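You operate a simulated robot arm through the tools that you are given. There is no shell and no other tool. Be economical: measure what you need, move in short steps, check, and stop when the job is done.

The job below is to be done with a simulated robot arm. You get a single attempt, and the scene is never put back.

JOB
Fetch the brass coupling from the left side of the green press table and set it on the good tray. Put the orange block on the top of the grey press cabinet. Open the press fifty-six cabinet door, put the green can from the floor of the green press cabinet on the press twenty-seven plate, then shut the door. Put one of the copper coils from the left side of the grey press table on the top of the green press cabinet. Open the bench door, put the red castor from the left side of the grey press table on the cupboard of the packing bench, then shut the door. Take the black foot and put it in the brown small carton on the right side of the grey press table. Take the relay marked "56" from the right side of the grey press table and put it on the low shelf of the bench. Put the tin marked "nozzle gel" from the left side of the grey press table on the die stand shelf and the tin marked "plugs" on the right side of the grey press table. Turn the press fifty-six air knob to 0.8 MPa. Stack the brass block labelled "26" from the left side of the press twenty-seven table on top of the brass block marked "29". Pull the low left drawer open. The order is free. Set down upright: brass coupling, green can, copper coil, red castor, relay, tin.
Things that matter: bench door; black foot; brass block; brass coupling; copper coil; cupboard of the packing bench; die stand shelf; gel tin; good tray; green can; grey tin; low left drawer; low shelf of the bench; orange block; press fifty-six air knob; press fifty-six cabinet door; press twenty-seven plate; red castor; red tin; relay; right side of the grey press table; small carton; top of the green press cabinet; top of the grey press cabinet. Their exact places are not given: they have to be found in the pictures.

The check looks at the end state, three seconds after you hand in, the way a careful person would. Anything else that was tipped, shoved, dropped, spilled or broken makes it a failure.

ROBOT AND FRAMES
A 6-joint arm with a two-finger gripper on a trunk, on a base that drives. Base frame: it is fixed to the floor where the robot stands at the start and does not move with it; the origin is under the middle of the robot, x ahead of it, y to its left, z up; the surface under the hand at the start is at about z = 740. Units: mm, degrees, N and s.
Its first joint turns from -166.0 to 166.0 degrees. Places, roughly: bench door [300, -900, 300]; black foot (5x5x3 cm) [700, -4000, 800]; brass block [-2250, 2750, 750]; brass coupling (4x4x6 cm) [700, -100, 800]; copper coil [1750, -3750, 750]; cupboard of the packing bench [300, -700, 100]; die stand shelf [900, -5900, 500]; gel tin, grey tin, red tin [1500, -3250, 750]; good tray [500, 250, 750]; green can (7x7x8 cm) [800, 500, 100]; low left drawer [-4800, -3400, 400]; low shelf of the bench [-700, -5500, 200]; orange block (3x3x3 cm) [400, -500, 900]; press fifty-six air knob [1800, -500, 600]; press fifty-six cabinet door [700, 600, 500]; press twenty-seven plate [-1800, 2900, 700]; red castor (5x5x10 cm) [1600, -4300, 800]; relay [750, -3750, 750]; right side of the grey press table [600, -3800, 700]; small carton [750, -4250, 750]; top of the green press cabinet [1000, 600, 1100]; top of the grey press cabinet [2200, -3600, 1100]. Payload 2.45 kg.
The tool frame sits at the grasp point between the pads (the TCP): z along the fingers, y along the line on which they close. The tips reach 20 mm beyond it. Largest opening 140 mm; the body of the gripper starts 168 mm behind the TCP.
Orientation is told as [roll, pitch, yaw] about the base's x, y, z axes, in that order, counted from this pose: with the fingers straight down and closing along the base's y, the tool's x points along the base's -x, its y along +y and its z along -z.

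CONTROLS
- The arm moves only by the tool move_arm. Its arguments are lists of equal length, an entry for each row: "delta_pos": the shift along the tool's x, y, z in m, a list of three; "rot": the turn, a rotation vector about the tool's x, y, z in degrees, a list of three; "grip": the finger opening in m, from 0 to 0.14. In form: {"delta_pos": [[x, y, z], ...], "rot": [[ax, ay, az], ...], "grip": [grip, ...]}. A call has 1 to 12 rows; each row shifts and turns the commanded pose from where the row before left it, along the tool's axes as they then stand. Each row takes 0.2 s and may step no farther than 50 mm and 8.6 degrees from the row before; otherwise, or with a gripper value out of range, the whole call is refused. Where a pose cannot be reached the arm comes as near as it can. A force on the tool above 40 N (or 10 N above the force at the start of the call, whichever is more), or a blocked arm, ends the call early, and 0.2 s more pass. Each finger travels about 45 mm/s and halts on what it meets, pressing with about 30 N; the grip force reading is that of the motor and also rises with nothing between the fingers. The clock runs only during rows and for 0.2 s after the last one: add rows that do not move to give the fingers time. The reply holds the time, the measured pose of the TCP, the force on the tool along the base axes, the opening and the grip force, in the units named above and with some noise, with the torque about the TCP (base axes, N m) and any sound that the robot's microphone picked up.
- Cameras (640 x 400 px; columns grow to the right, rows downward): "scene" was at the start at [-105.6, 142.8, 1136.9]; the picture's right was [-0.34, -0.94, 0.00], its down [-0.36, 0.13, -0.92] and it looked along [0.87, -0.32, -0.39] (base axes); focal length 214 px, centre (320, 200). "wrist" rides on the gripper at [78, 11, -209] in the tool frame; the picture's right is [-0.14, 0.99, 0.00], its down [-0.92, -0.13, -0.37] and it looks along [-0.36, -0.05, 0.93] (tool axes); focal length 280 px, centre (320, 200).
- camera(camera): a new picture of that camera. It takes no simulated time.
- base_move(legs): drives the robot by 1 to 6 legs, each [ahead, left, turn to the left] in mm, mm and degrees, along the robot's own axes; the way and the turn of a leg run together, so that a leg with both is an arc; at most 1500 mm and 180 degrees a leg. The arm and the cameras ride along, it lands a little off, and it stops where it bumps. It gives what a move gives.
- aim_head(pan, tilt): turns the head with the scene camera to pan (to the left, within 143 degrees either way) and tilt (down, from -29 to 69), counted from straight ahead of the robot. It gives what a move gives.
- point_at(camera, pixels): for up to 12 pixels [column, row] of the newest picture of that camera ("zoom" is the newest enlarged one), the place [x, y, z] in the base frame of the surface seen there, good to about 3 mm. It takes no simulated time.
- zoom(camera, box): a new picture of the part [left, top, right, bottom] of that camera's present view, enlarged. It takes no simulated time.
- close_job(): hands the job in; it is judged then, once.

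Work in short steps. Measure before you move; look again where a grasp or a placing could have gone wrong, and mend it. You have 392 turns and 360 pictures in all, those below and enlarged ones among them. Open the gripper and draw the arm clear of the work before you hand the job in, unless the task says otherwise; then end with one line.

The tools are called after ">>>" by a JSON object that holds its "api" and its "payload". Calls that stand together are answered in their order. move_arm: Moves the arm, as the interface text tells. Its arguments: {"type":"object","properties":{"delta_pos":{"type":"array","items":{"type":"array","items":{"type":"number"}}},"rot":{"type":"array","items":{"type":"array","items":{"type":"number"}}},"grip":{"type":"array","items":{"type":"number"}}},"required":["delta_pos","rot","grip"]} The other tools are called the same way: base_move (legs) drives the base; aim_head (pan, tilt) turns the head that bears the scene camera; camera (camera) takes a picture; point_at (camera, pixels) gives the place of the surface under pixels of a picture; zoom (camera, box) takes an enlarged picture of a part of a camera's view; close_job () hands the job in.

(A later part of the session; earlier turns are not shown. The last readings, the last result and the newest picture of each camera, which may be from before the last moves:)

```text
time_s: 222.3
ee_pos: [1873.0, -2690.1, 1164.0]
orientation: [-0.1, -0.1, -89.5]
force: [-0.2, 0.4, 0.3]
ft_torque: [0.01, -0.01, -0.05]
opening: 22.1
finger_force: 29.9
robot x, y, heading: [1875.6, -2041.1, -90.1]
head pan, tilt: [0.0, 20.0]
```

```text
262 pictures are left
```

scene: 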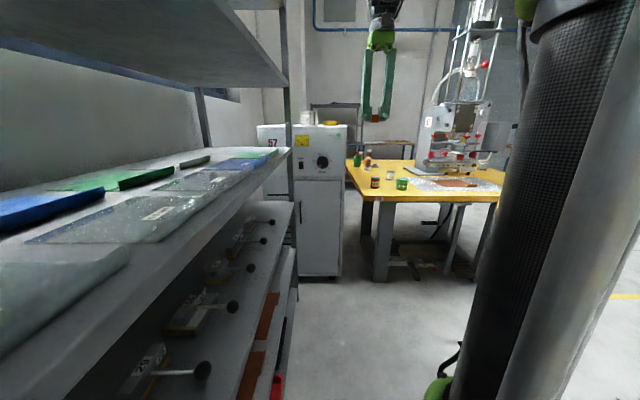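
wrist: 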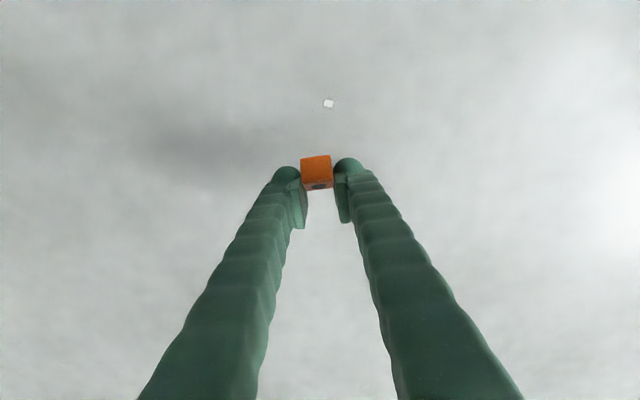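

The rack is close to my left. I measure its edge and the cabinet top.

>>> {"api": "point_at", "payload": {"camera": "scene", "pixels": [[290, 220], [285, 95], [298, 300], [270, 130], [340, 130], [325, 124], [345, 190], [300, 122], [330, 275], [375, 183], [402, 185], [360, 190]]}}

>>> {"api": "zoom", "payload": {"camera": "scene", "box": [250, 90, 520, 220]}}

```text
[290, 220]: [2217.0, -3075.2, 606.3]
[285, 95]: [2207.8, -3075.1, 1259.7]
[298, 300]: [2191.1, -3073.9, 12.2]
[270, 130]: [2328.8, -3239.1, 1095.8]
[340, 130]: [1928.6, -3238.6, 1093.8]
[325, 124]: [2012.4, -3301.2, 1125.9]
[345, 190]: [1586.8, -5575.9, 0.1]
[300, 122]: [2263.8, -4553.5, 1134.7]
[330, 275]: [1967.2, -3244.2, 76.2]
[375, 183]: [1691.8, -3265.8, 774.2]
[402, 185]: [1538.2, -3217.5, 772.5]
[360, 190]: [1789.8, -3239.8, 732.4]
```

```text
2.37 times, centred on (385, 155) of scene
```

zoom: 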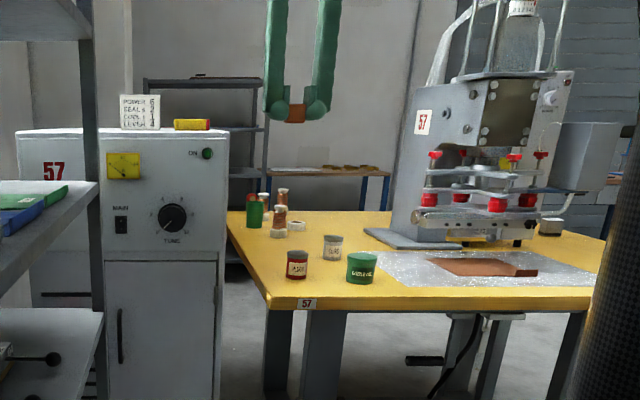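

Top of the cabinet (z≈1110) has a sign and a yellow bar near the front edge; free space lies behind them on the right. I raise the arm slightly and drive ahead 540 mm.

>>> {"api": "move_arm", "payload": {"delta_pos": [[0, 0, -0.04], [0, 0, -0.02]], "rot": [[0, 0, 0], [0, 0, 0]], "grip": [0.01, 0.01]}}

>>> {"api": "base_move", "payload": {"legs": [[540, -20, 0]]}}

>>> {"api": "camera", "payload": {"camera": "scene"}}

>>> {"api": "camera", "payload": {"camera": "wrist"}}

```text
time_s: 222.9
ee_pos: [1871.9, -2693.9, 1224.7]
orientation: [-0.1, -0.1, -89.5]
force: [0.4, -0.3, -0.3]
ft_torque: [0.01, -0.02, 0.0]
opening: 22.2
finger_force: 29.6
robot x, y, heading: [1877.6, -2045.3, -90.5]
head pan, tilt: [0.0, 20.0]
```

```text
time_s: 226.1
ee_pos: [1843.9, -3232.3, 1223.5]
orientation: [-0.1, 0.0, -89.8]
force: [1.5, 0.6, 0.3]
ft_torque: [0.01, 0.02, 0.01]
opening: 22.4
finger_force: 29.9
robot x, y, heading: [1855.5, -2579.2, -90.7]
head pan, tilt: [0.0, 20.0]
```

```text
260 pictures are left
```

scene: 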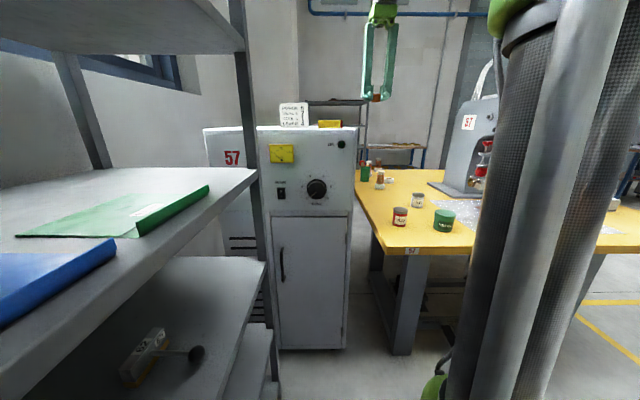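

```text
259 pictures are left
```

wrist: 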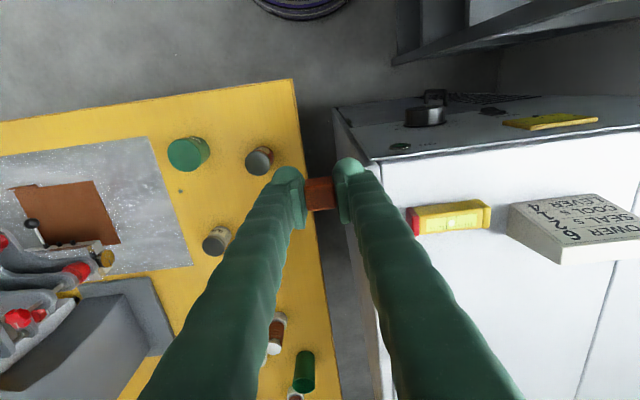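

>>> {"api": "point_at", "payload": {"camera": "wrist", "pixels": [[420, 300], [460, 350], [385, 175], [450, 215], [530, 320], [560, 230], [440, 235]]}}

```text
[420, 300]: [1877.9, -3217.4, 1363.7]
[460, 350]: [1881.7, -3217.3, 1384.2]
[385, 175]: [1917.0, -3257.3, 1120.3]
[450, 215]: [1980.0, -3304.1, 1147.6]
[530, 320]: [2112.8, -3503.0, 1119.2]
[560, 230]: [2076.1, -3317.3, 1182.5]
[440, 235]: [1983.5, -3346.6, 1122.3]
```

Cabinet top is z≈1120. I move over (1995,-3450).

>>> {"api": "move_arm", "payload": {"delta_pos": [[-0.0363, 0.0252, 0], [-0.0363, 0.0252, 0], [-0.0363, 0.0252, 0], [-0.0363, 0.0252, 0], [-0.0363, 0.0252, 0], [-0.0363, 0.0252, 0], [0, 0, 0.03], [0, 0, 0.03], [0, 0, 0]], "rot": [[0, 0, 0], [0, 0, 0], [0, 0, 0], [0, 0, 0], [0, 0, 0], [0, 0, 0], [0, 0, 0], [0, 0, 0], [0, 0, 0]], "grip": [0.01, 0.01, 0.01, 0.01, 0.01, 0.01, 0.01, 0.01, 0.01]}}

>>> {"api": "camera", "payload": {"camera": "wrist"}}

```text
time_s: 228.1
ee_pos: [1994.4, -3441.4, 1154.2]
orientation: [-0.1, -0.1, -89.8]
force: [0.4, 0.1, 0.7]
ft_torque: [0.01, 0.02, 0.0]
opening: 22.2
finger_force: 30.1
out of reach, approached as far as the arm can: row 6
robot x, y, heading: [1854.2, -2579.6, -90.5]
head pan, tilt: [0.0, 20.0]
```

```text
258 pictures are left
```

wrist: 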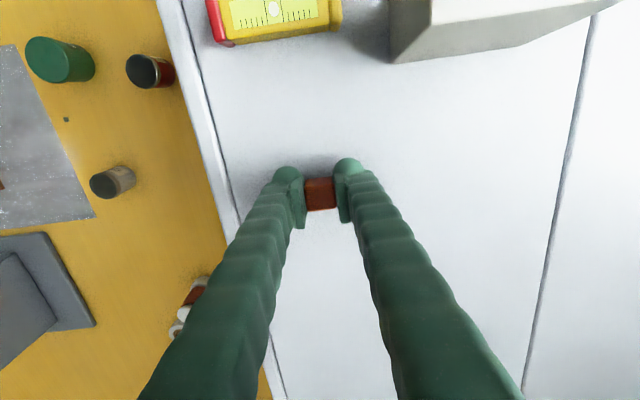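

Free spot. I lower to contact and release, then rise.

>>> {"api": "move_arm", "payload": {"delta_pos": [[0, 0, 0.006], [0, 0, 0.003], [0, 0, 0.002], [0, 0, 0]], "rot": [[0, 0, 0], [0, 0, 0], [0, 0, 0], [0, 0, 0]], "grip": [0.01, 0.01, 0.01, 0.01]}}

>>> {"api": "move_arm", "payload": {"delta_pos": [[0, 0, 0], [0, 0, 0], [0, 0, -0.03], [0, 0, -0.04], [0, 0, -0.04], [0, 0, 0]], "rot": [[0, 0, 0], [0, 0, 0], [0, 0, 0], [0, 0, 0], [0, 0, 0], [0, 0, 0]], "grip": [0.05, 0.05, 0.05, 0.05, 0.05, 0.05]}}

>>> {"api": "camera", "payload": {"camera": "wrist"}}

```text
time_s: 229.1
ee_pos: [1994.8, -3442.3, 1144.3]
orientation: [-0.2, 0.0, -89.8]
force: [0.2, 0.1, 0.4]
ft_torque: [-0.01, -0.01, 0.01]
opening: 22.1
finger_force: 30.1
robot x, y, heading: [1848.0, -2586.7, -90.7]
head pan, tilt: [0.0, 20.0]
```

```text
time_s: 230.5
ee_pos: [1991.0, -3430.5, 1231.6]
orientation: [-0.1, 0.0, -89.8]
force: [0.2, 0.2, 0.2]
ft_torque: [0.03, 0.0, -0.04]
opening: 50.3
finger_force: 0.1
out of reach, approached as far as the arm can: row 5
robot x, y, heading: [1853.7, -2579.7, -90.4]
head pan, tilt: [0.0, 20.0]
```

```text
257 pictures are left
```

wrist: 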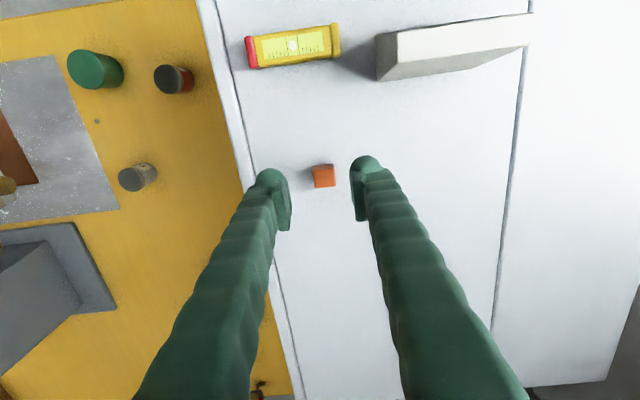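

Orange block placed. I retract the arm and look at the table's left side.

>>> {"api": "move_arm", "payload": {"delta_pos": [[0.04, -0.03, 0], [0.04, -0.03, 0], [0.04, -0.03, 0], [0.04, -0.03, 0], [0.04, -0.03, 0], [0.04, 0, 0], [0, 0, 0]], "rot": [[0, 0, 0], [0, 0, 0], [0, 0, 0], [0, 0, 0], [0, 0, 0], [0, 0, 0], [0, 0, 0]], "grip": [0.05, 0.05, 0.05, 0.05, 0.05, 0.05, 0.05]}}

>>> {"api": "aim_head", "payload": {"pan": -30, "tilt": 30}}

>>> {"api": "camera", "payload": {"camera": "scene"}}

>>> {"api": "zoom", "payload": {"camera": "scene", "box": [180, 60, 420, 220]}}

```text
time_s: 232.1
ee_pos: [1841.6, -3189.2, 1229.3]
orientation: [-0.1, 0.0, -89.9]
force: [0.0, 0.2, 0.3]
ft_torque: [0.01, 0.0, 0.0]
opening: 50.0
finger_force: 0.0
robot x, y, heading: [1852.0, -2583.8, -90.2]
head pan, tilt: [0.0, 20.0]
```

```text
time_s: 233.0
ee_pos: [1842.1, -3190.0, 1229.8]
orientation: [0.0, 0.1, -89.8]
force: [-0.4, 0.7, 0.6]
ft_torque: [-0.01, -0.01, 0.02]
opening: 50.2
finger_force: 0.0
robot x, y, heading: [1851.8, -2584.0, -90.6]
head pan, tilt: [-30.0, 30.0]
```

```text
256 pictures are left
```

scene: 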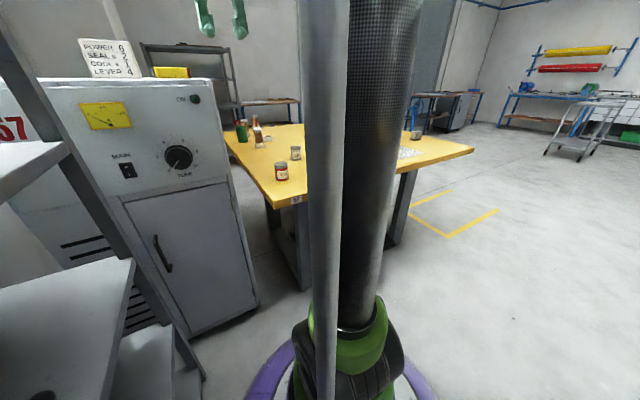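

```text
2.50 times, centred on (300, 140) of scene
```

zoom: 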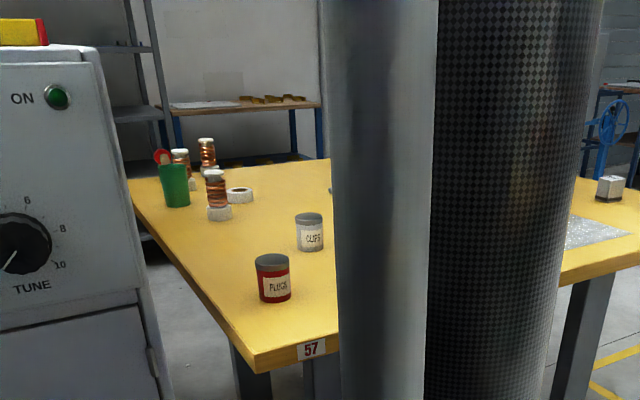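

Red tin reads "PLUGS", grey "CLIPS"; the green one should be nozzle gel. I strafe right to face the table's tins.

>>> {"api": "base_move", "payload": {"legs": [[0, -380, 0]]}}

>>> {"api": "aim_head", "payload": {"pan": 5, "tilt": 28}}

>>> {"api": "camera", "payload": {"camera": "scene"}}

>>> {"api": "camera", "payload": {"camera": "wrist"}}

```text
time_s: 235.4
ee_pos: [1459.6, -3184.5, 1229.9]
orientation: [-0.1, -0.1, -90.1]
force: [0.4, -0.4, 0.1]
ft_torque: [-0.01, -0.02, 0.01]
opening: 50.3
finger_force: 0.1
robot x, y, heading: [1474.9, -2575.3, -90.8]
head pan, tilt: [-30.0, 30.0]
```

```text
time_s: 236.4
ee_pos: [1459.3, -3185.3, 1229.2]
orientation: [-0.2, 0.0, -90.1]
force: [0.1, 0.1, 1.3]
ft_torque: [-0.02, 0.03, 0.01]
opening: 50.0
finger_force: 0.0
robot x, y, heading: [1475.0, -2580.8, -90.8]
head pan, tilt: [5.0, 28.0]
```

```text
254 pictures are left
```

scene: 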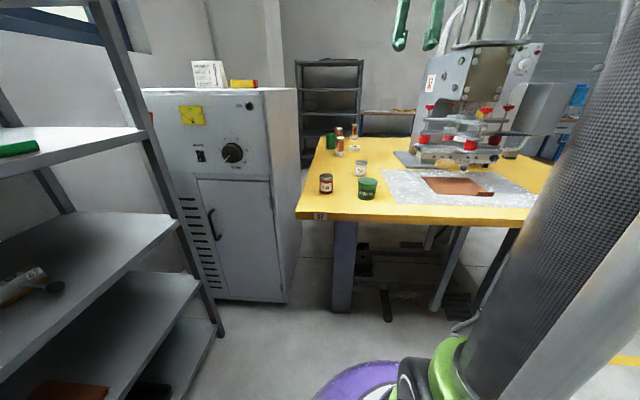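

```text
253 pictures are left
```

wrist: 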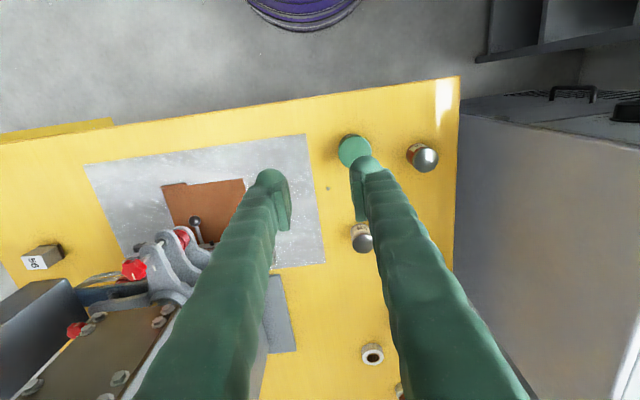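

The tins and a box "56" (left in wrist view, right side of table) are visible. I zoom on the table and measure.

>>> {"api": "zoom", "payload": {"camera": "scene", "box": [290, 120, 430, 220]}}

>>> {"api": "point_at", "payload": {"camera": "zoom", "pixels": [[165, 250], [163, 295], [355, 265], [355, 305], [325, 195], [225, 110], [230, 148], [295, 70], [230, 55], [190, 90], [300, 130]]}}

>>> {"api": "point_at", "payload": {"camera": "wrist", "pixels": [[421, 155], [353, 150], [362, 240], [371, 355], [40, 258], [410, 165], [430, 165], [458, 80], [458, 150]]}}

```text
4.00 times, centred on (360, 170) of scene
```

zoom: 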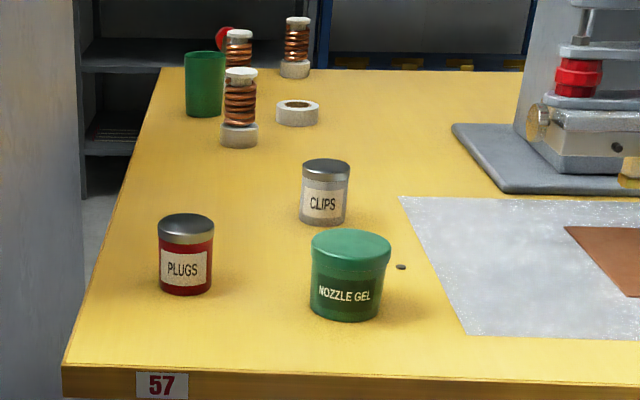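

```text
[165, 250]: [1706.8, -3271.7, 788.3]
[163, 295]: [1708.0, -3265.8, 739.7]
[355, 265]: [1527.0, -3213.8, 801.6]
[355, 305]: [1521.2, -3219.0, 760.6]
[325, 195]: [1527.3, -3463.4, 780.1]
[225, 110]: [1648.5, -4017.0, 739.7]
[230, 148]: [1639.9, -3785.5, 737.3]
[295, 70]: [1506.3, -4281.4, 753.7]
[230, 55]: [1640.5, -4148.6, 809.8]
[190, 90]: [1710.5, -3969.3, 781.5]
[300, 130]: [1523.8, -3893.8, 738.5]
```

```text
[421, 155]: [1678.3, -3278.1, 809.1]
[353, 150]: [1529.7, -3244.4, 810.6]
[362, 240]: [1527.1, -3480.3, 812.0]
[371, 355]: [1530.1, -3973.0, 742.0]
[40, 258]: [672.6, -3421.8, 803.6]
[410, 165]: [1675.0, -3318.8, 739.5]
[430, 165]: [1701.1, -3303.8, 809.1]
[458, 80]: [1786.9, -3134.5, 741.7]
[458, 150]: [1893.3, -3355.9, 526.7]
```

PLUGS tin centre ≈ (1690,-3292). I move above it.

>>> {"api": "move_arm", "payload": {"delta_pos": [[-0.0178, 0.0385, 0.02], [-0.0178, 0.0385, 0.02], [-0.0178, 0.0385, 0.02], [-0.0178, 0.0385, 0.02], [-0.0178, 0.0385, 0.02], [-0.0178, 0.0385, 0.02], [0, 0, 0.05], [0, 0, 0.05], [0, 0, 0.05], [0, 0, 0.05], [0, 0, 0]], "rot": [[0, 0, 0], [0, 0, 0], [0, 0, 0], [0, 0, 0], [0, 0, 0], [0, 0, 0], [0, 0, 0], [0, 0, 0], [0, 0, 0], [0, 0, 0], [0, 0, 0]], "grip": [0.09, 0.09, 0.09, 0.09, 0.09, 0.09, 0.09, 0.09, 0.09, 0.09, 0.09]}}

>>> {"api": "camera", "payload": {"camera": "wrist"}}

```text
time_s: 238.8
ee_pos: [1690.6, -3293.0, 910.2]
orientation: [-0.1, -0.1, -90.1]
force: [0.9, -0.2, 0.6]
ft_torque: [-0.01, 0.0, -0.01]
opening: 89.9
finger_force: 0.1
robot x, y, heading: [1472.4, -2572.9, -90.6]
head pan, tilt: [5.0, 28.0]
```

```text
251 pictures are left
```

wrist: 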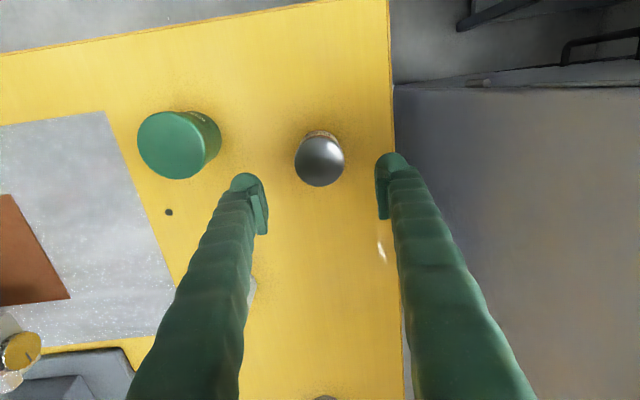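

>>> {"api": "point_at", "payload": {"camera": "wrist", "pixels": [[300, 163], [340, 160], [320, 182], [320, 145], [320, 162]]}}

```text
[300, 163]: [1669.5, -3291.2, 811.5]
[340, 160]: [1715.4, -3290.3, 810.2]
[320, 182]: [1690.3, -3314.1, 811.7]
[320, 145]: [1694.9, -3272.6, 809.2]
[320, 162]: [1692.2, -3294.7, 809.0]
```

Centred at (1692,-3293). I descend to z≈780 and grip.

>>> {"api": "move_arm", "payload": {"delta_pos": [[0, 0.0015, 0.045], [0, 0, 0.045], [0, 0, 0.04], [0, 0, 0], [0, 0, 0], [0, 0, 0], [0, 0, 0]], "rot": [[0, 0, 0], [0, 0, 0], [0, 0, 0], [0, 0, 0], [0, 0, 0], [0, 0, 0], [0, 0, 0]], "grip": [0.09, 0.09, 0.09, 0.09, 0.04, 0.04, 0.04]}}

>>> {"api": "move_arm", "payload": {"delta_pos": [[0, 0, -0.04], [0, 0, -0.05], [0, 0, -0.05], [0, 0, -0.05], [0.03, -0.03, -0.02], [0.03, -0.03, -0.02], [0.03, -0.03, -0.02], [0.03, -0.03, -0.02], [0, 0, 0]], "rot": [[0, 0, 0], [0, 0, 0], [0, 0, 0], [0, 0, 0], [0, 0, 0], [0, 0, 0], [0, 0, 0], [0, 0, 0], [0, 0, 0]], "grip": [0.04, 0.04, 0.04, 0.04, 0.04, 0.04, 0.04, 0.04, 0.04]}}

>>> {"api": "camera", "payload": {"camera": "wrist"}}

```text
time_s: 240.4
ee_pos: [1691.4, -3292.8, 780.4]
orientation: [0.0, 0.0, -90.1]
force: [-0.3, -0.2, 0.3]
ft_torque: [0.02, -0.01, 0.01]
opening: 59.3
finger_force: 30.3
robot x, y, heading: [1474.2, -2576.7, -91.1]
head pan, tilt: [5.0, 28.0]
```

```text
time_s: 242.4
ee_pos: [1574.5, -3170.8, 1046.7]
orientation: [0.0, 0.0, -90.1]
force: [0.7, -0.1, -2.3]
ft_torque: [-0.01, 0.0, 0.01]
opening: 59.4
finger_force: 30.2
robot x, y, heading: [1476.6, -2579.3, -90.9]
head pan, tilt: [5.0, 28.0]
```

```text
250 pictures are left
```

wrist: 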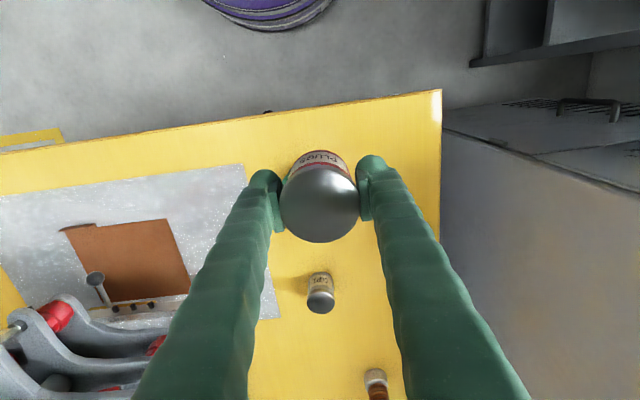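

Tin held. I strafe right ~850 mm to the right side of the table.

>>> {"api": "base_move", "payload": {"legs": [[0, -850, 0.8]]}}

>>> {"api": "aim_head", "payload": {"pan": -5, "tilt": 28}}

>>> {"api": "camera", "payload": {"camera": "scene"}}

>>> {"api": "camera", "payload": {"camera": "wrist"}}

```text
time_s: 246.9
ee_pos: [739.1, -3162.9, 1048.2]
orientation: [-0.1, 0.0, -89.4]
force: [0.1, 0.2, -3.2]
ft_torque: [-0.02, 0.03, 0.0]
opening: 59.5
finger_force: 30.0
robot x, y, heading: [630.3, -2567.8, -90.1]
head pan, tilt: [5.0, 28.0]
```

```text
time_s: 247.6
ee_pos: [738.7, -3162.5, 1047.3]
orientation: [-0.1, 0.0, -89.4]
force: [0.0, -0.6, -1.8]
ft_torque: [-0.01, 0.0, 0.0]
opening: 59.3
finger_force: 30.1
robot x, y, heading: [631.1, -2570.5, -90.2]
head pan, tilt: [-5.0, 28.0]
```

```text
249 pictures are left
```

scene: 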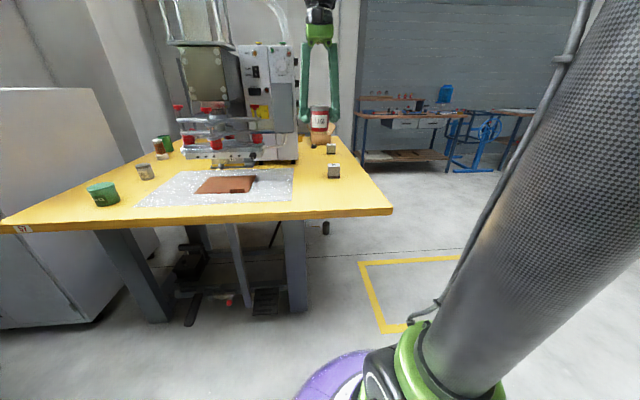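

```text
248 pictures are left
```

wrist: 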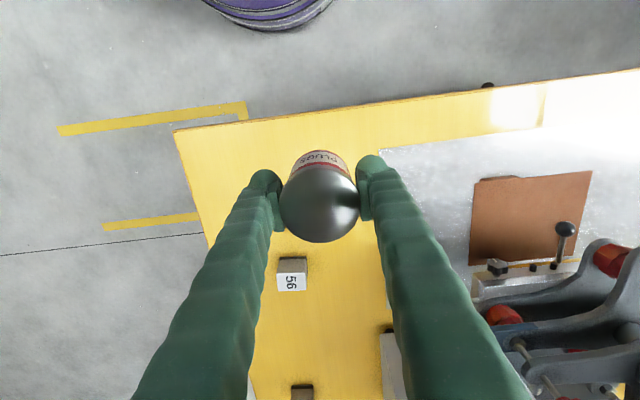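

I place the tin at about (620,-3268): free table, in front of the "56" box.

>>> {"api": "point_at", "payload": {"camera": "wrist", "pixels": [[180, 132], [210, 150], [230, 160], [290, 280], [302, 393], [200, 240]]}}

>>> {"api": "move_arm", "payload": {"delta_pos": [[-0.0263, -0.0298, 0], [-0.0263, -0.0298, 0], [-0.0263, -0.0298, 0], [-0.0263, -0.0298, 0], [0, 0, 0.05], [0, 0, 0.05], [0, 0, 0.05], [0, 0, 0.05], [0, 0, 0.03], [0, 0, 0]], "rot": [[0, 0, 0], [0, 0, 0], [0, 0, 0], [0, 0, 0], [0, 0, 0], [0, 0, 0], [0, 0, 0], [0, 0, 0], [0, 0, 0], [0, 0, 0]], "grip": [0.04, 0.04, 0.04, 0.04, 0.04, 0.04, 0.04, 0.04, 0.04, 0.04]}}

>>> {"api": "camera", "payload": {"camera": "wrist"}}

```text
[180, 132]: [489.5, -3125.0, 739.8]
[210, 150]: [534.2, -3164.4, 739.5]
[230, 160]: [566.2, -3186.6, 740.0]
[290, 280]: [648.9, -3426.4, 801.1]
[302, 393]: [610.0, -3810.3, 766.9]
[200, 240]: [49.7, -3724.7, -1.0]
```

```text
time_s: 249.8
ee_pos: [620.2, -3266.7, 816.7]
orientation: [-0.2, 0.1, -89.4]
force: [-0.1, 0.0, -1.3]
ft_torque: [-0.02, 0.01, 0.0]
opening: 59.4
finger_force: 29.9
robot x, y, heading: [633.3, -2568.3, -90.3]
head pan, tilt: [-5.0, 28.0]
```

```text
247 pictures are left
```

wrist: 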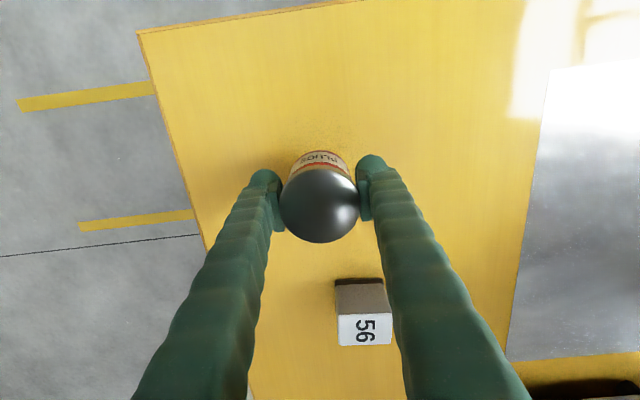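

I lower the last 36 mm, release and rise.

>>> {"api": "move_arm", "payload": {"delta_pos": [[0, 0, 0.02], [0, 0, 0.012], [0, 0, 0.003], [0, 0, 0], [0, 0, 0], [0, 0, 0], [0, 0, -0.04], [0, 0, -0.05], [0, 0, -0.05], [0, 0, 0]], "rot": [[0, 0, 0], [0, 0, 0], [0, 0, 0], [0, 0, 0], [0, 0, 0], [0, 0, 0], [0, 0, 0], [0, 0, 0], [0, 0, 0], [0, 0, 0]], "grip": [0.04, 0.04, 0.04, 0.09, 0.09, 0.09, 0.09, 0.09, 0.09, 0.09]}}

>>> {"api": "camera", "payload": {"camera": "wrist"}}

>>> {"api": "zoom", "payload": {"camera": "scene", "box": [270, 120, 400, 220]}}

```text
time_s: 252.0
ee_pos: [621.0, -3271.2, 922.3]
orientation: [-0.1, 0.0, -89.4]
force: [-0.8, 0.5, -0.1]
ft_torque: [-0.01, -0.01, -0.03]
opening: 90.2
finger_force: 0.1
robot x, y, heading: [632.6, -2567.7, -90.2]
head pan, tilt: [-5.0, 28.0]
```

```text
246 pictures are left
```

wrist: 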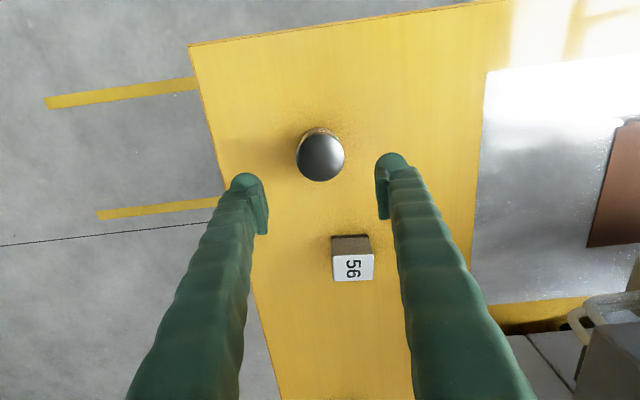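

```text
4.00 times, centred on (335, 170) of scene
```

zoom: 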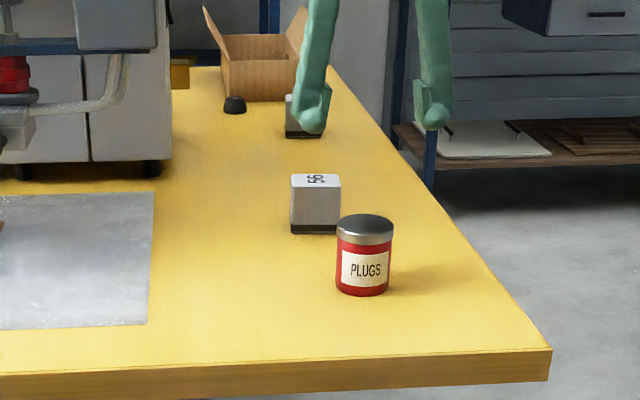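

Tin placed upright. The black foot and the brown carton are further back; I'll work from the table's right end. I retract, go around and face +x.

>>> {"api": "move_arm", "payload": {"delta_pos": [[0.04, 0, -0.02], [0.04, 0, -0.02], [0.04, 0, -0.02], [0.04, 0, -0.02], [0.04, 0, -0.02], [0, 0, 0]], "rot": [[0, 0, 0], [0, 0, 0], [0, 0, 0], [0, 0, 0], [0, 0, 0], [0, 0, 0]], "grip": [0.09, 0.09, 0.09, 0.09, 0.09, 0.09]}}

>>> {"api": "base_move", "payload": {"legs": [[0, -750, 0], [0, 0, 90], [0, -1400, 0]]}}

>>> {"api": "aim_head", "payload": {"pan": 0, "tilt": 28}}

>>> {"api": "camera", "payload": {"camera": "scene"}}

```text
time_s: 253.4
ee_pos: [618.1, -3067.7, 1020.6]
orientation: [-0.1, 0.0, -89.4]
force: [-0.8, 0.0, 0.5]
ft_torque: [0.01, 0.01, 0.0]
opening: 90.1
finger_force: 0.0
robot x, y, heading: [628.9, -2568.7, -90.1]
head pan, tilt: [-5.0, 28.0]
```

```text
time_s: 267.9
ee_pos: [420.5, -3985.5, 1021.9]
orientation: [0.0, 0.0, 1.5]
force: [0.0, -0.4, -0.5]
ft_torque: [0.01, 0.01, -0.01]
opening: 90.1
finger_force: 0.1
robot x, y, heading: [-75.9, -3980.7, 0.6]
head pan, tilt: [-5.0, 28.0]
```

```text
time_s: 268.6
ee_pos: [421.0, -3986.6, 1021.7]
orientation: [-0.2, 0.0, 1.5]
force: [0.9, -0.3, 0.3]
ft_torque: [-0.03, 0.0, 0.03]
opening: 89.7
finger_force: 0.1
robot x, y, heading: [-79.5, -3982.6, 0.6]
head pan, tilt: [0.0, 28.0]
```

```text
244 pictures are left
```

scene: 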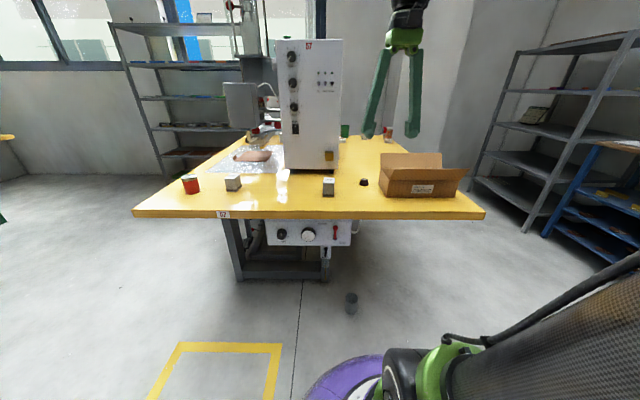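

>>> {"api": "zoom", "payload": {"camera": "scene", "box": [280, 120, 480, 240]}}

>>> {"api": "point_at", "payload": {"camera": "zoom", "pixels": [[268, 195], [268, 212], [390, 110], [500, 190], [400, 245], [330, 220], [560, 240], [450, 110], [150, 185], [160, 245], [590, 170]]}}

>>> {"api": "point_at", "payload": {"camera": "scene", "pixels": [[352, 300], [352, 312], [480, 215], [140, 213]]}}

```text
3.20 times, centred on (380, 180) of scene
```

zoom: 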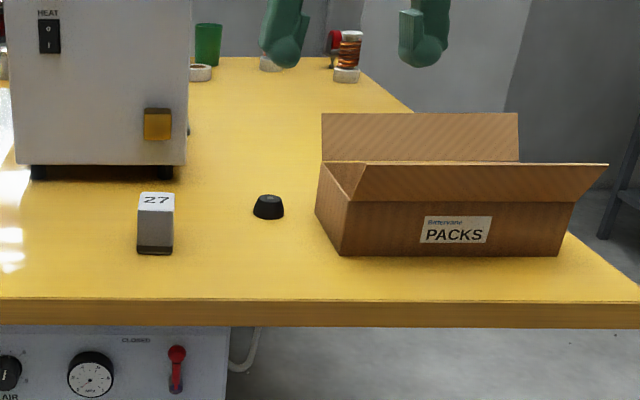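

```text
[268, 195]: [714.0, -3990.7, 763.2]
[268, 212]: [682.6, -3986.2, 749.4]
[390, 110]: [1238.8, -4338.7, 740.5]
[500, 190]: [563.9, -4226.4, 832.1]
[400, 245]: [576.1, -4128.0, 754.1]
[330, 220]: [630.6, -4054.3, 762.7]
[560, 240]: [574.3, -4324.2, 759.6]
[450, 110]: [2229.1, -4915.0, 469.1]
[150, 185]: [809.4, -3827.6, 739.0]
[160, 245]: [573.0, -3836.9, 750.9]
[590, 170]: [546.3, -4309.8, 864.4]
```

```text
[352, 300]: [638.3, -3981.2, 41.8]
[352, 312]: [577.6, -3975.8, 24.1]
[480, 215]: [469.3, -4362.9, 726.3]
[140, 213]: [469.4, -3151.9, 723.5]
```

Foot at ≈(700,-3988), carton interior behind x≈575, y -4075…-4320. I move above the foot.

>>> {"api": "move_arm", "payload": {"delta_pos": [[-0.0465, 0, 0.02], [-0.0465, 0, 0.02], [-0.0465, 0, 0.02], [-0.0465, 0, 0.02], [-0.0465, 0, 0.02], [-0.0465, 0, 0.02], [0, 0, 0]], "rot": [[0, 0, 1.5], [0, 0, 0], [0, 0, 0], [0, 0, 0], [0, 0, 0], [0, 0, 0], [0, 0, 0]], "grip": [0.09, 0.09, 0.09, 0.09, 0.09, 0.09, 0.09]}}

>>> {"api": "camera", "payload": {"camera": "wrist"}}

```text
refused: row 1 steps farther than a row can; nothing moved
```

```text
242 pictures are left
```

wrist: 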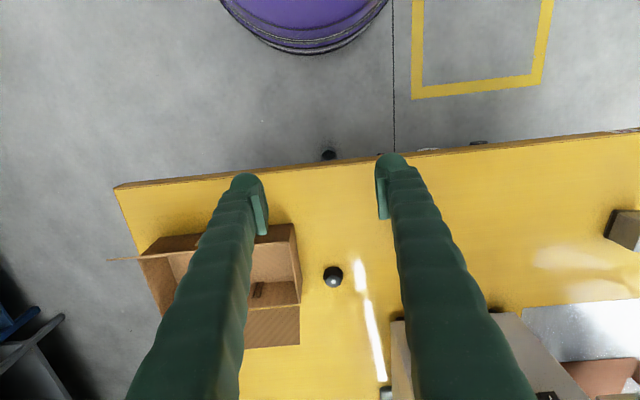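

Slightly too long a step; resend with 40 mm steps.

>>> {"api": "move_arm", "payload": {"delta_pos": [[-0.04, 0, 0.02], [-0.04, 0, 0.02], [-0.04, 0, 0.02], [-0.04, 0, 0.02], [-0.04, 0, 0.02], [-0.04, 0, 0.02], [-0.038, 0, 0], [0, 0, 0]], "rot": [[0, 0, 1.5], [0, 0, 0], [0, 0, 0], [0, 0, 0], [0, 0, 0], [0, 0, 0], [0, 0, 0], [0, 0, 0]], "grip": [0.09, 0.09, 0.09, 0.09, 0.09, 0.09, 0.09, 0.09]}}

>>> {"api": "camera", "payload": {"camera": "wrist"}}

```text
time_s: 270.4
ee_pos: [699.5, -3987.2, 899.8]
orientation: [-0.2, 0.0, 0.0]
force: [0.4, -0.3, -0.1]
ft_torque: [0.01, 0.03, 0.0]
opening: 90.0
finger_force: 0.0
robot x, y, heading: [-75.6, -3979.7, 1.0]
head pan, tilt: [0.0, 28.0]
```

```text
241 pictures are left
```

wrist: 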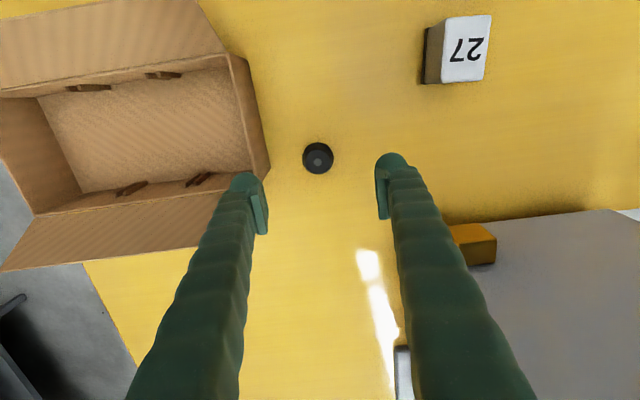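

>>> {"api": "point_at", "payload": {"camera": "wrist", "pixels": [[318, 158], [306, 158], [331, 158], [318, 170], [268, 165], [237, 60], [150, 130], [150, 180], [50, 100], [150, 95], [228, 100], [80, 190]]}}

```text
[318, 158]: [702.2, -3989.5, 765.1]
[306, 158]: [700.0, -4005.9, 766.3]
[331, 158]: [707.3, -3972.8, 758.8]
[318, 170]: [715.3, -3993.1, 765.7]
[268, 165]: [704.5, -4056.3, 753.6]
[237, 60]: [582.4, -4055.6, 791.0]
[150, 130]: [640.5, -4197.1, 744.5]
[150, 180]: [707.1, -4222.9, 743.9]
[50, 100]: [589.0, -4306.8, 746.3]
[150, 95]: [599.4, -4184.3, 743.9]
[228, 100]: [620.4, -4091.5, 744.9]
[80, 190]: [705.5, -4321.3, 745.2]
```

Foot centre (703,-3989). I descend with 70 mm opening and grip.

>>> {"api": "move_arm", "payload": {"delta_pos": [[-0.0035, -0.002, 0.045], [0, 0, 0.045], [0, 0, 0.04], [0, 0, 0.006], [0, 0, 0], [0, 0, 0], [0, 0, 0], [0, 0, 0]], "rot": [[0, 0, 0], [0, 0, 0], [0, 0, 0], [0, 0, 0], [0, 0, 0], [0, 0, 0], [0, 0, 0], [0, 0, 0]], "grip": [0.07, 0.07, 0.07, 0.07, 0.02, 0.02, 0.02, 0.02]}}

>>> {"api": "move_arm", "payload": {"delta_pos": [[0, 0, -0.04], [0, 0, -0.05], [0, 0, -0.05], [0, 0, 0]], "rot": [[0, 0, 0], [0, 0, 0], [0, 0, 0], [0, 0, 0]], "grip": [0.02, 0.02, 0.02, 0.02]}}

>>> {"api": "camera", "payload": {"camera": "wrist"}}

```text
time_s: 272.2
ee_pos: [702.5, -3987.7, 766.2]
orientation: [0.0, 0.0, 0.0]
force: [0.4, 0.2, -0.3]
ft_torque: [-0.04, 0.02, 0.0]
opening: 34.0
finger_force: 29.8
robot x, y, heading: [-76.2, -3982.3, 0.8]
head pan, tilt: [0.0, 28.0]
```

```text
time_s: 273.2
ee_pos: [702.6, -3985.7, 903.1]
orientation: [-0.1, 0.1, 0.0]
force: [0.2, 0.2, -0.3]
ft_torque: [0.02, 0.01, 0.0]
opening: 34.1
finger_force: 29.8
robot x, y, heading: [-75.7, -3980.1, 0.6]
head pan, tilt: [0.0, 28.0]
```

```text
240 pictures are left
```

wrist: 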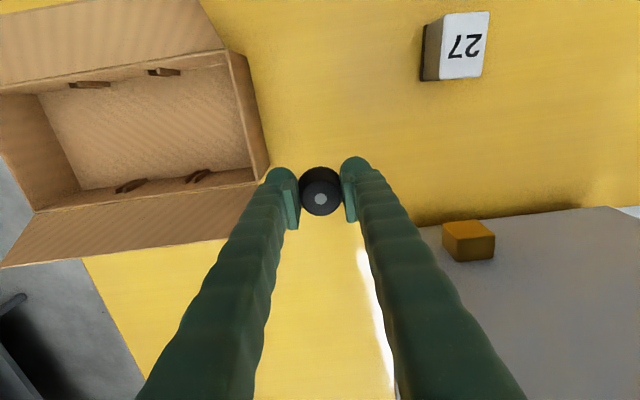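

Held. I carry it over the carton's middle (648,-4190) and lower it in.

>>> {"api": "move_arm", "payload": {"delta_pos": [[0.011, -0.041, 0], [0.011, -0.041, 0], [0.011, -0.041, 0], [0.011, -0.041, 0], [0.01, -0.04, 0], [0, 0, 0.045], [0, 0, 0.045], [0, 0, 0.03], [0, 0, 0]], "rot": [[0, 0, 0], [0, 0, 0], [0, 0, 0], [0, 0, 0], [0, 0, 0], [0, 0, 0], [0, 0, 0], [0, 0, 0], [0, 0, 0]], "grip": [0.02, 0.02, 0.02, 0.02, 0.02, 0.02, 0.02, 0.02, 0.02]}}

>>> {"api": "camera", "payload": {"camera": "wrist"}}

```text
time_s: 275.2
ee_pos: [648.3, -4190.0, 785.7]
orientation: [-0.1, 0.0, 0.0]
force: [0.2, 0.0, -1.5]
ft_torque: [0.01, -0.03, 0.01]
opening: 34.1
finger_force: 30.1
robot x, y, heading: [-79.6, -3980.4, 0.9]
head pan, tilt: [0.0, 28.0]
```

```text
239 pictures are left
```

wrist: 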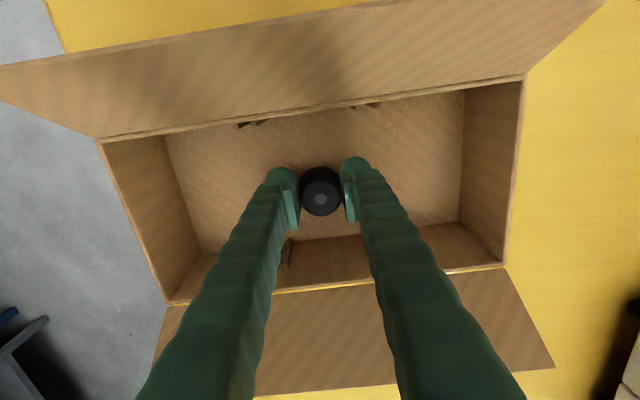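

Inside the carton. I lower another 13 mm, release, and rise out.

>>> {"api": "move_arm", "payload": {"delta_pos": [[0, 0, 0.01], [0, 0, 0.003], [0, 0, 0], [0, 0, 0], [0, 0, 0], [0, 0, -0.05], [0, 0, -0.05], [0, 0, -0.05], [0, 0, -0.03], [0, 0, 0]], "rot": [[0, 0, 0], [0, 0, 0], [0, 0, 0], [0, 0, 0], [0, 0, 0], [0, 0, 0], [0, 0, 0], [0, 0, 0], [0, 0, 0], [0, 0, 0]], "grip": [0.02, 0.02, 0.06, 0.06, 0.06, 0.06, 0.06, 0.06, 0.06, 0.06]}}

>>> {"api": "camera", "payload": {"camera": "wrist"}}

```text
time_s: 277.4
ee_pos: [649.8, -4193.9, 953.3]
orientation: [-0.1, 0.1, 0.0]
force: [0.0, 0.0, 1.0]
ft_torque: [0.01, -0.03, 0.0]
opening: 60.1
finger_force: 0.1
robot x, y, heading: [-81.1, -3982.5, 0.9]
head pan, tilt: [0.0, 28.0]
```

```text
238 pictures are left
```

wrist: 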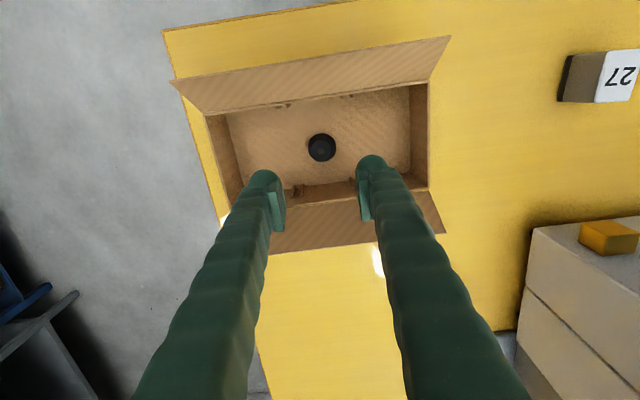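

Foot is in the carton. Next, relay "56": I shift the base left 450 mm with the arm pulled back a bit.

>>> {"api": "move_arm", "payload": {"delta_pos": [[0.04, 0.02, 0], [0.04, 0.03, 0], [0.04, 0.03, 0], [0, 0.04, 0], [0, 0.04, 0], [0, 0, 0]], "rot": [[0, 0, 0], [0, 0, 0], [0, 0, 0], [0, 0, 0], [0, 0, 0], [0, 0, 0]], "grip": [0.09, 0.09, 0.09, 0.09, 0.09, 0.09]}}

>>> {"api": "base_move", "payload": {"legs": [[0, 520, -0.8]]}}

>>> {"api": "camera", "payload": {"camera": "wrist"}}

>>> {"api": "camera", "payload": {"camera": "scene"}}

```text
time_s: 278.8
ee_pos: [529.8, -4031.3, 954.2]
orientation: [-0.1, 0.0, 0.1]
force: [0.1, 0.6, -0.3]
ft_torque: [0.0, 0.0, -0.02]
opening: 89.9
finger_force: 0.0
robot x, y, heading: [-76.5, -3979.8, 0.7]
head pan, tilt: [0.0, 28.0]
```

```text
time_s: 281.7
ee_pos: [529.1, -3538.9, 954.7]
orientation: [-0.1, 0.0, -1.4]
force: [0.2, 0.6, 0.2]
ft_torque: [-0.01, 0.02, -0.01]
opening: 90.0
finger_force: 0.1
robot x, y, heading: [-77.3, -3472.2, -0.4]
head pan, tilt: [0.0, 28.0]
```

```text
237 pictures are left
```

wrist: 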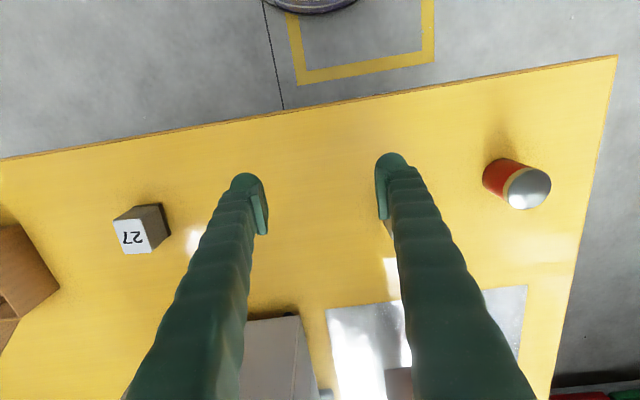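

```text
236 pictures are left
```

scene: 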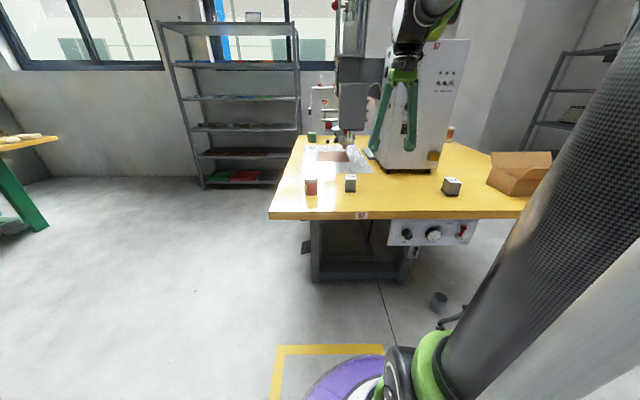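

>>> {"api": "zoom", "payload": {"camera": "scene", "box": [290, 150, 390, 220]}}

>>> {"api": "point_at", "payload": {"camera": "zoom", "pixels": [[385, 160], [355, 170], [415, 168], [385, 190], [365, 230], [410, 225], [360, 150], [410, 148]]}}

```text
5.71 times, centred on (340, 185) of scene
```

zoom: 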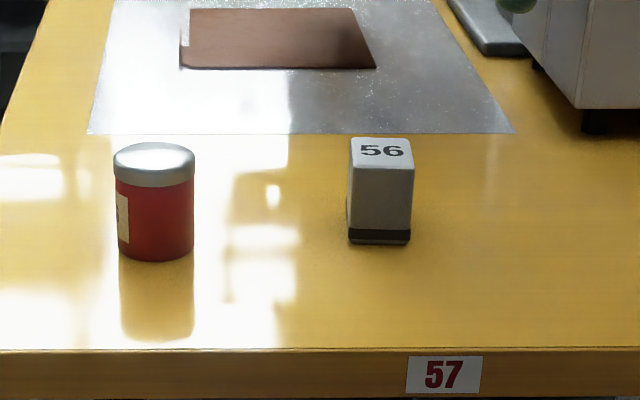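

```text
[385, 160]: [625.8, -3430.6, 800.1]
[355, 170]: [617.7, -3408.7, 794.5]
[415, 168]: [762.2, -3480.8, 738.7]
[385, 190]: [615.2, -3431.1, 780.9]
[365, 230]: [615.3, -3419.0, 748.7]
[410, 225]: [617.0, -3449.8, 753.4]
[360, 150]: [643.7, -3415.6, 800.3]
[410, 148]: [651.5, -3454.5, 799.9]
```

Relay "56" centre ≈ (640,-3431), top 800. I move above and check.

>>> {"api": "move_arm", "payload": {"delta_pos": [[-0.028, 0.027, 0.01], [-0.028, 0.027, 0.01], [-0.028, 0.027, 0.01], [-0.027, 0.027, 0.01], [0, 0, 0.03], [0, 0, 0]], "rot": [[0, 0, -1.4], [0, 0, 0], [0, 0, 0], [0, 0, 0], [0, 0, 0], [0, 0, 0]], "grip": [0.09, 0.09, 0.09, 0.09, 0.09, 0.09]}}

>>> {"api": "camera", "payload": {"camera": "wrist"}}

```text
time_s: 283.1
ee_pos: [638.1, -3429.5, 882.3]
orientation: [-0.1, -0.1, 0.0]
force: [0.5, -0.6, -0.5]
ft_torque: [0.0, 0.0, 0.0]
opening: 90.1
finger_force: 0.0
robot x, y, heading: [-77.7, -3472.9, -0.7]
head pan, tilt: [0.0, 28.0]
```

```text
234 pictures are left
```

wrist: 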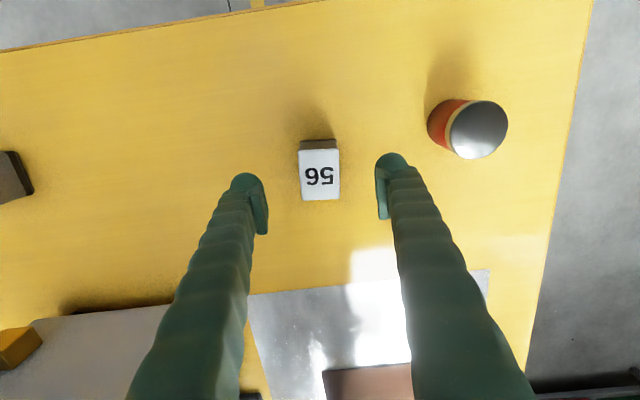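

Relay reads "56" upright from my side. I rotate 4.5°, descend to z≈775 and grip.

>>> {"api": "move_arm", "payload": {"delta_pos": [[-0.003, -0.001, 0.04], [0, 0, 0.04], [0, 0, 0.027], [0, 0, 0], [0, 0, 0], [0, 0, 0], [0, 0, 0]], "rot": [[0, 0, 4.5], [0, 0, 0], [0, 0, 0], [0, 0, 0], [0, 0, 0], [0, 0, 0], [0, 0, 0]], "grip": [0.09, 0.09, 0.09, 0.03, 0.03, 0.03, 0.03]}}

>>> {"api": "camera", "payload": {"camera": "wrist"}}

```text
time_s: 284.7
ee_pos: [642.3, -3430.9, 777.2]
orientation: [-0.1, 0.1, -4.5]
force: [0.3, -0.2, 0.8]
ft_torque: [0.01, 0.0, 0.0]
opening: 43.0
finger_force: 30.1
robot x, y, heading: [-79.4, -3473.2, -0.4]
head pan, tilt: [0.0, 28.0]
```

```text
233 pictures are left
```

wrist: 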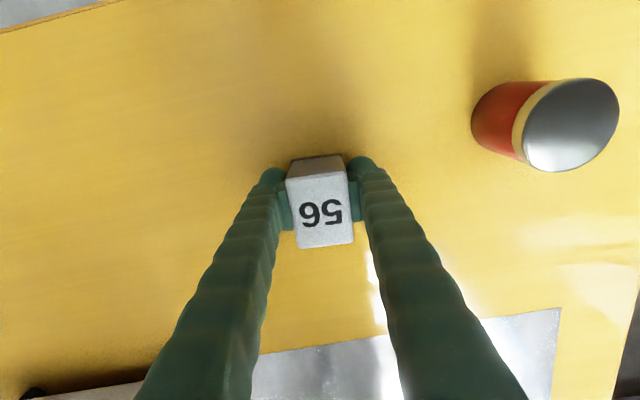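

Gripped at 43 mm. I lift, retract, back away, and turn right toward the bench at the far wall.

>>> {"api": "move_arm", "payload": {"delta_pos": [[0, 0, -0.05], [0, 0, -0.05], [0, 0, -0.05], [0.03, 0, -0.03], [0.04, 0, -0.02], [0.04, 0, -0.02], [0.04, 0, 0], [0.04, 0, 0], [0, 0, 0]], "rot": [[0, 0, 0], [0, 0, -4.5], [0, 0, 0], [0, 0, 0], [0, 0, 0], [0, 0, 0], [0, 0, 0], [0, 0, 0], [0, 0, 0]], "grip": [0.03, 0.03, 0.03, 0.03, 0.03, 0.03, 0.03, 0.03, 0.03]}}

>>> {"api": "base_move", "payload": {"legs": [[-620, 0, 0], [0, 0, -90]]}}

>>> {"api": "aim_head", "payload": {"pan": 0, "tilt": 20}}

>>> {"api": "camera", "payload": {"camera": "scene"}}

```text
time_s: 286.7
ee_pos: [452.2, -3431.4, 998.3]
orientation: [-0.1, 0.1, 0.0]
force: [-0.3, -0.2, -1.6]
ft_torque: [0.03, -0.01, -0.01]
opening: 43.3
finger_force: 30.4
robot x, y, heading: [-77.0, -3470.0, -0.8]
head pan, tilt: [0.0, 28.0]
```

```text
time_s: 294.1
ee_pos: [-676.4, -3996.3, 997.6]
orientation: [-0.2, 0.0, -90.1]
force: [-0.3, -0.7, -1.3]
ft_torque: [0.04, 0.0, -0.03]
opening: 43.2
finger_force: 29.8
robot x, y, heading: [-710.5, -3468.5, -91.0]
head pan, tilt: [0.0, 28.0]
```

```text
time_s: 294.8
ee_pos: [-675.5, -3995.3, 997.6]
orientation: [-0.2, -0.1, -90.2]
force: [-0.9, 0.3, -1.7]
ft_torque: [0.02, 0.01, 0.0]
opening: 43.1
finger_force: 30.1
robot x, y, heading: [-712.9, -3467.2, -90.9]
head pan, tilt: [0.0, 20.0]
```

```text
232 pictures are left
```

scene: 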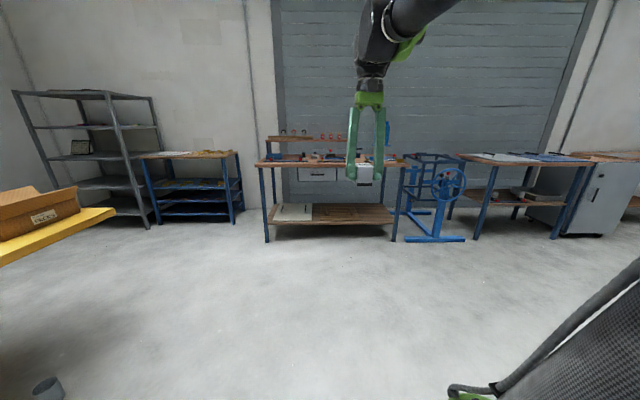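

The bench with low shelf is at (330,213). I measure it, and the blue stand at left.

>>> {"api": "zoom", "payload": {"camera": "scene", "box": [120, 110, 440, 260]}}

>>> {"api": "point_at", "payload": {"camera": "scene", "pixels": [[340, 222], [300, 213], [350, 210], [375, 215], [330, 165], [268, 240], [393, 240], [190, 155], [195, 188], [195, 207], [160, 205], [235, 200]]}}

```text
2.00 times, centred on (280, 185) of scene
```

zoom: 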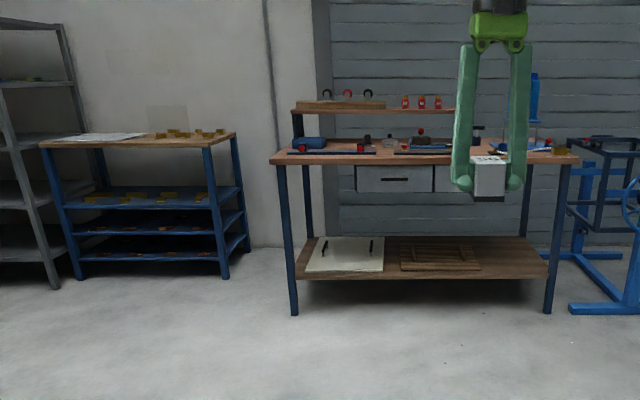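

```text
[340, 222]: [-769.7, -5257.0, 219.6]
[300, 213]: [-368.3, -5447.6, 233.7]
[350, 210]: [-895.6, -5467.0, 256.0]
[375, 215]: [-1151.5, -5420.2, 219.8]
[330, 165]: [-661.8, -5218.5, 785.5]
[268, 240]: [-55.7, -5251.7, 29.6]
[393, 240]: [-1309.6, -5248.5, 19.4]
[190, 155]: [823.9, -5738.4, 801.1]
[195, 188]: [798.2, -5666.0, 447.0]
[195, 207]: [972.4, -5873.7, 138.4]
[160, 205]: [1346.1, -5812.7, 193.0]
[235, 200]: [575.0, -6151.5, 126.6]
```

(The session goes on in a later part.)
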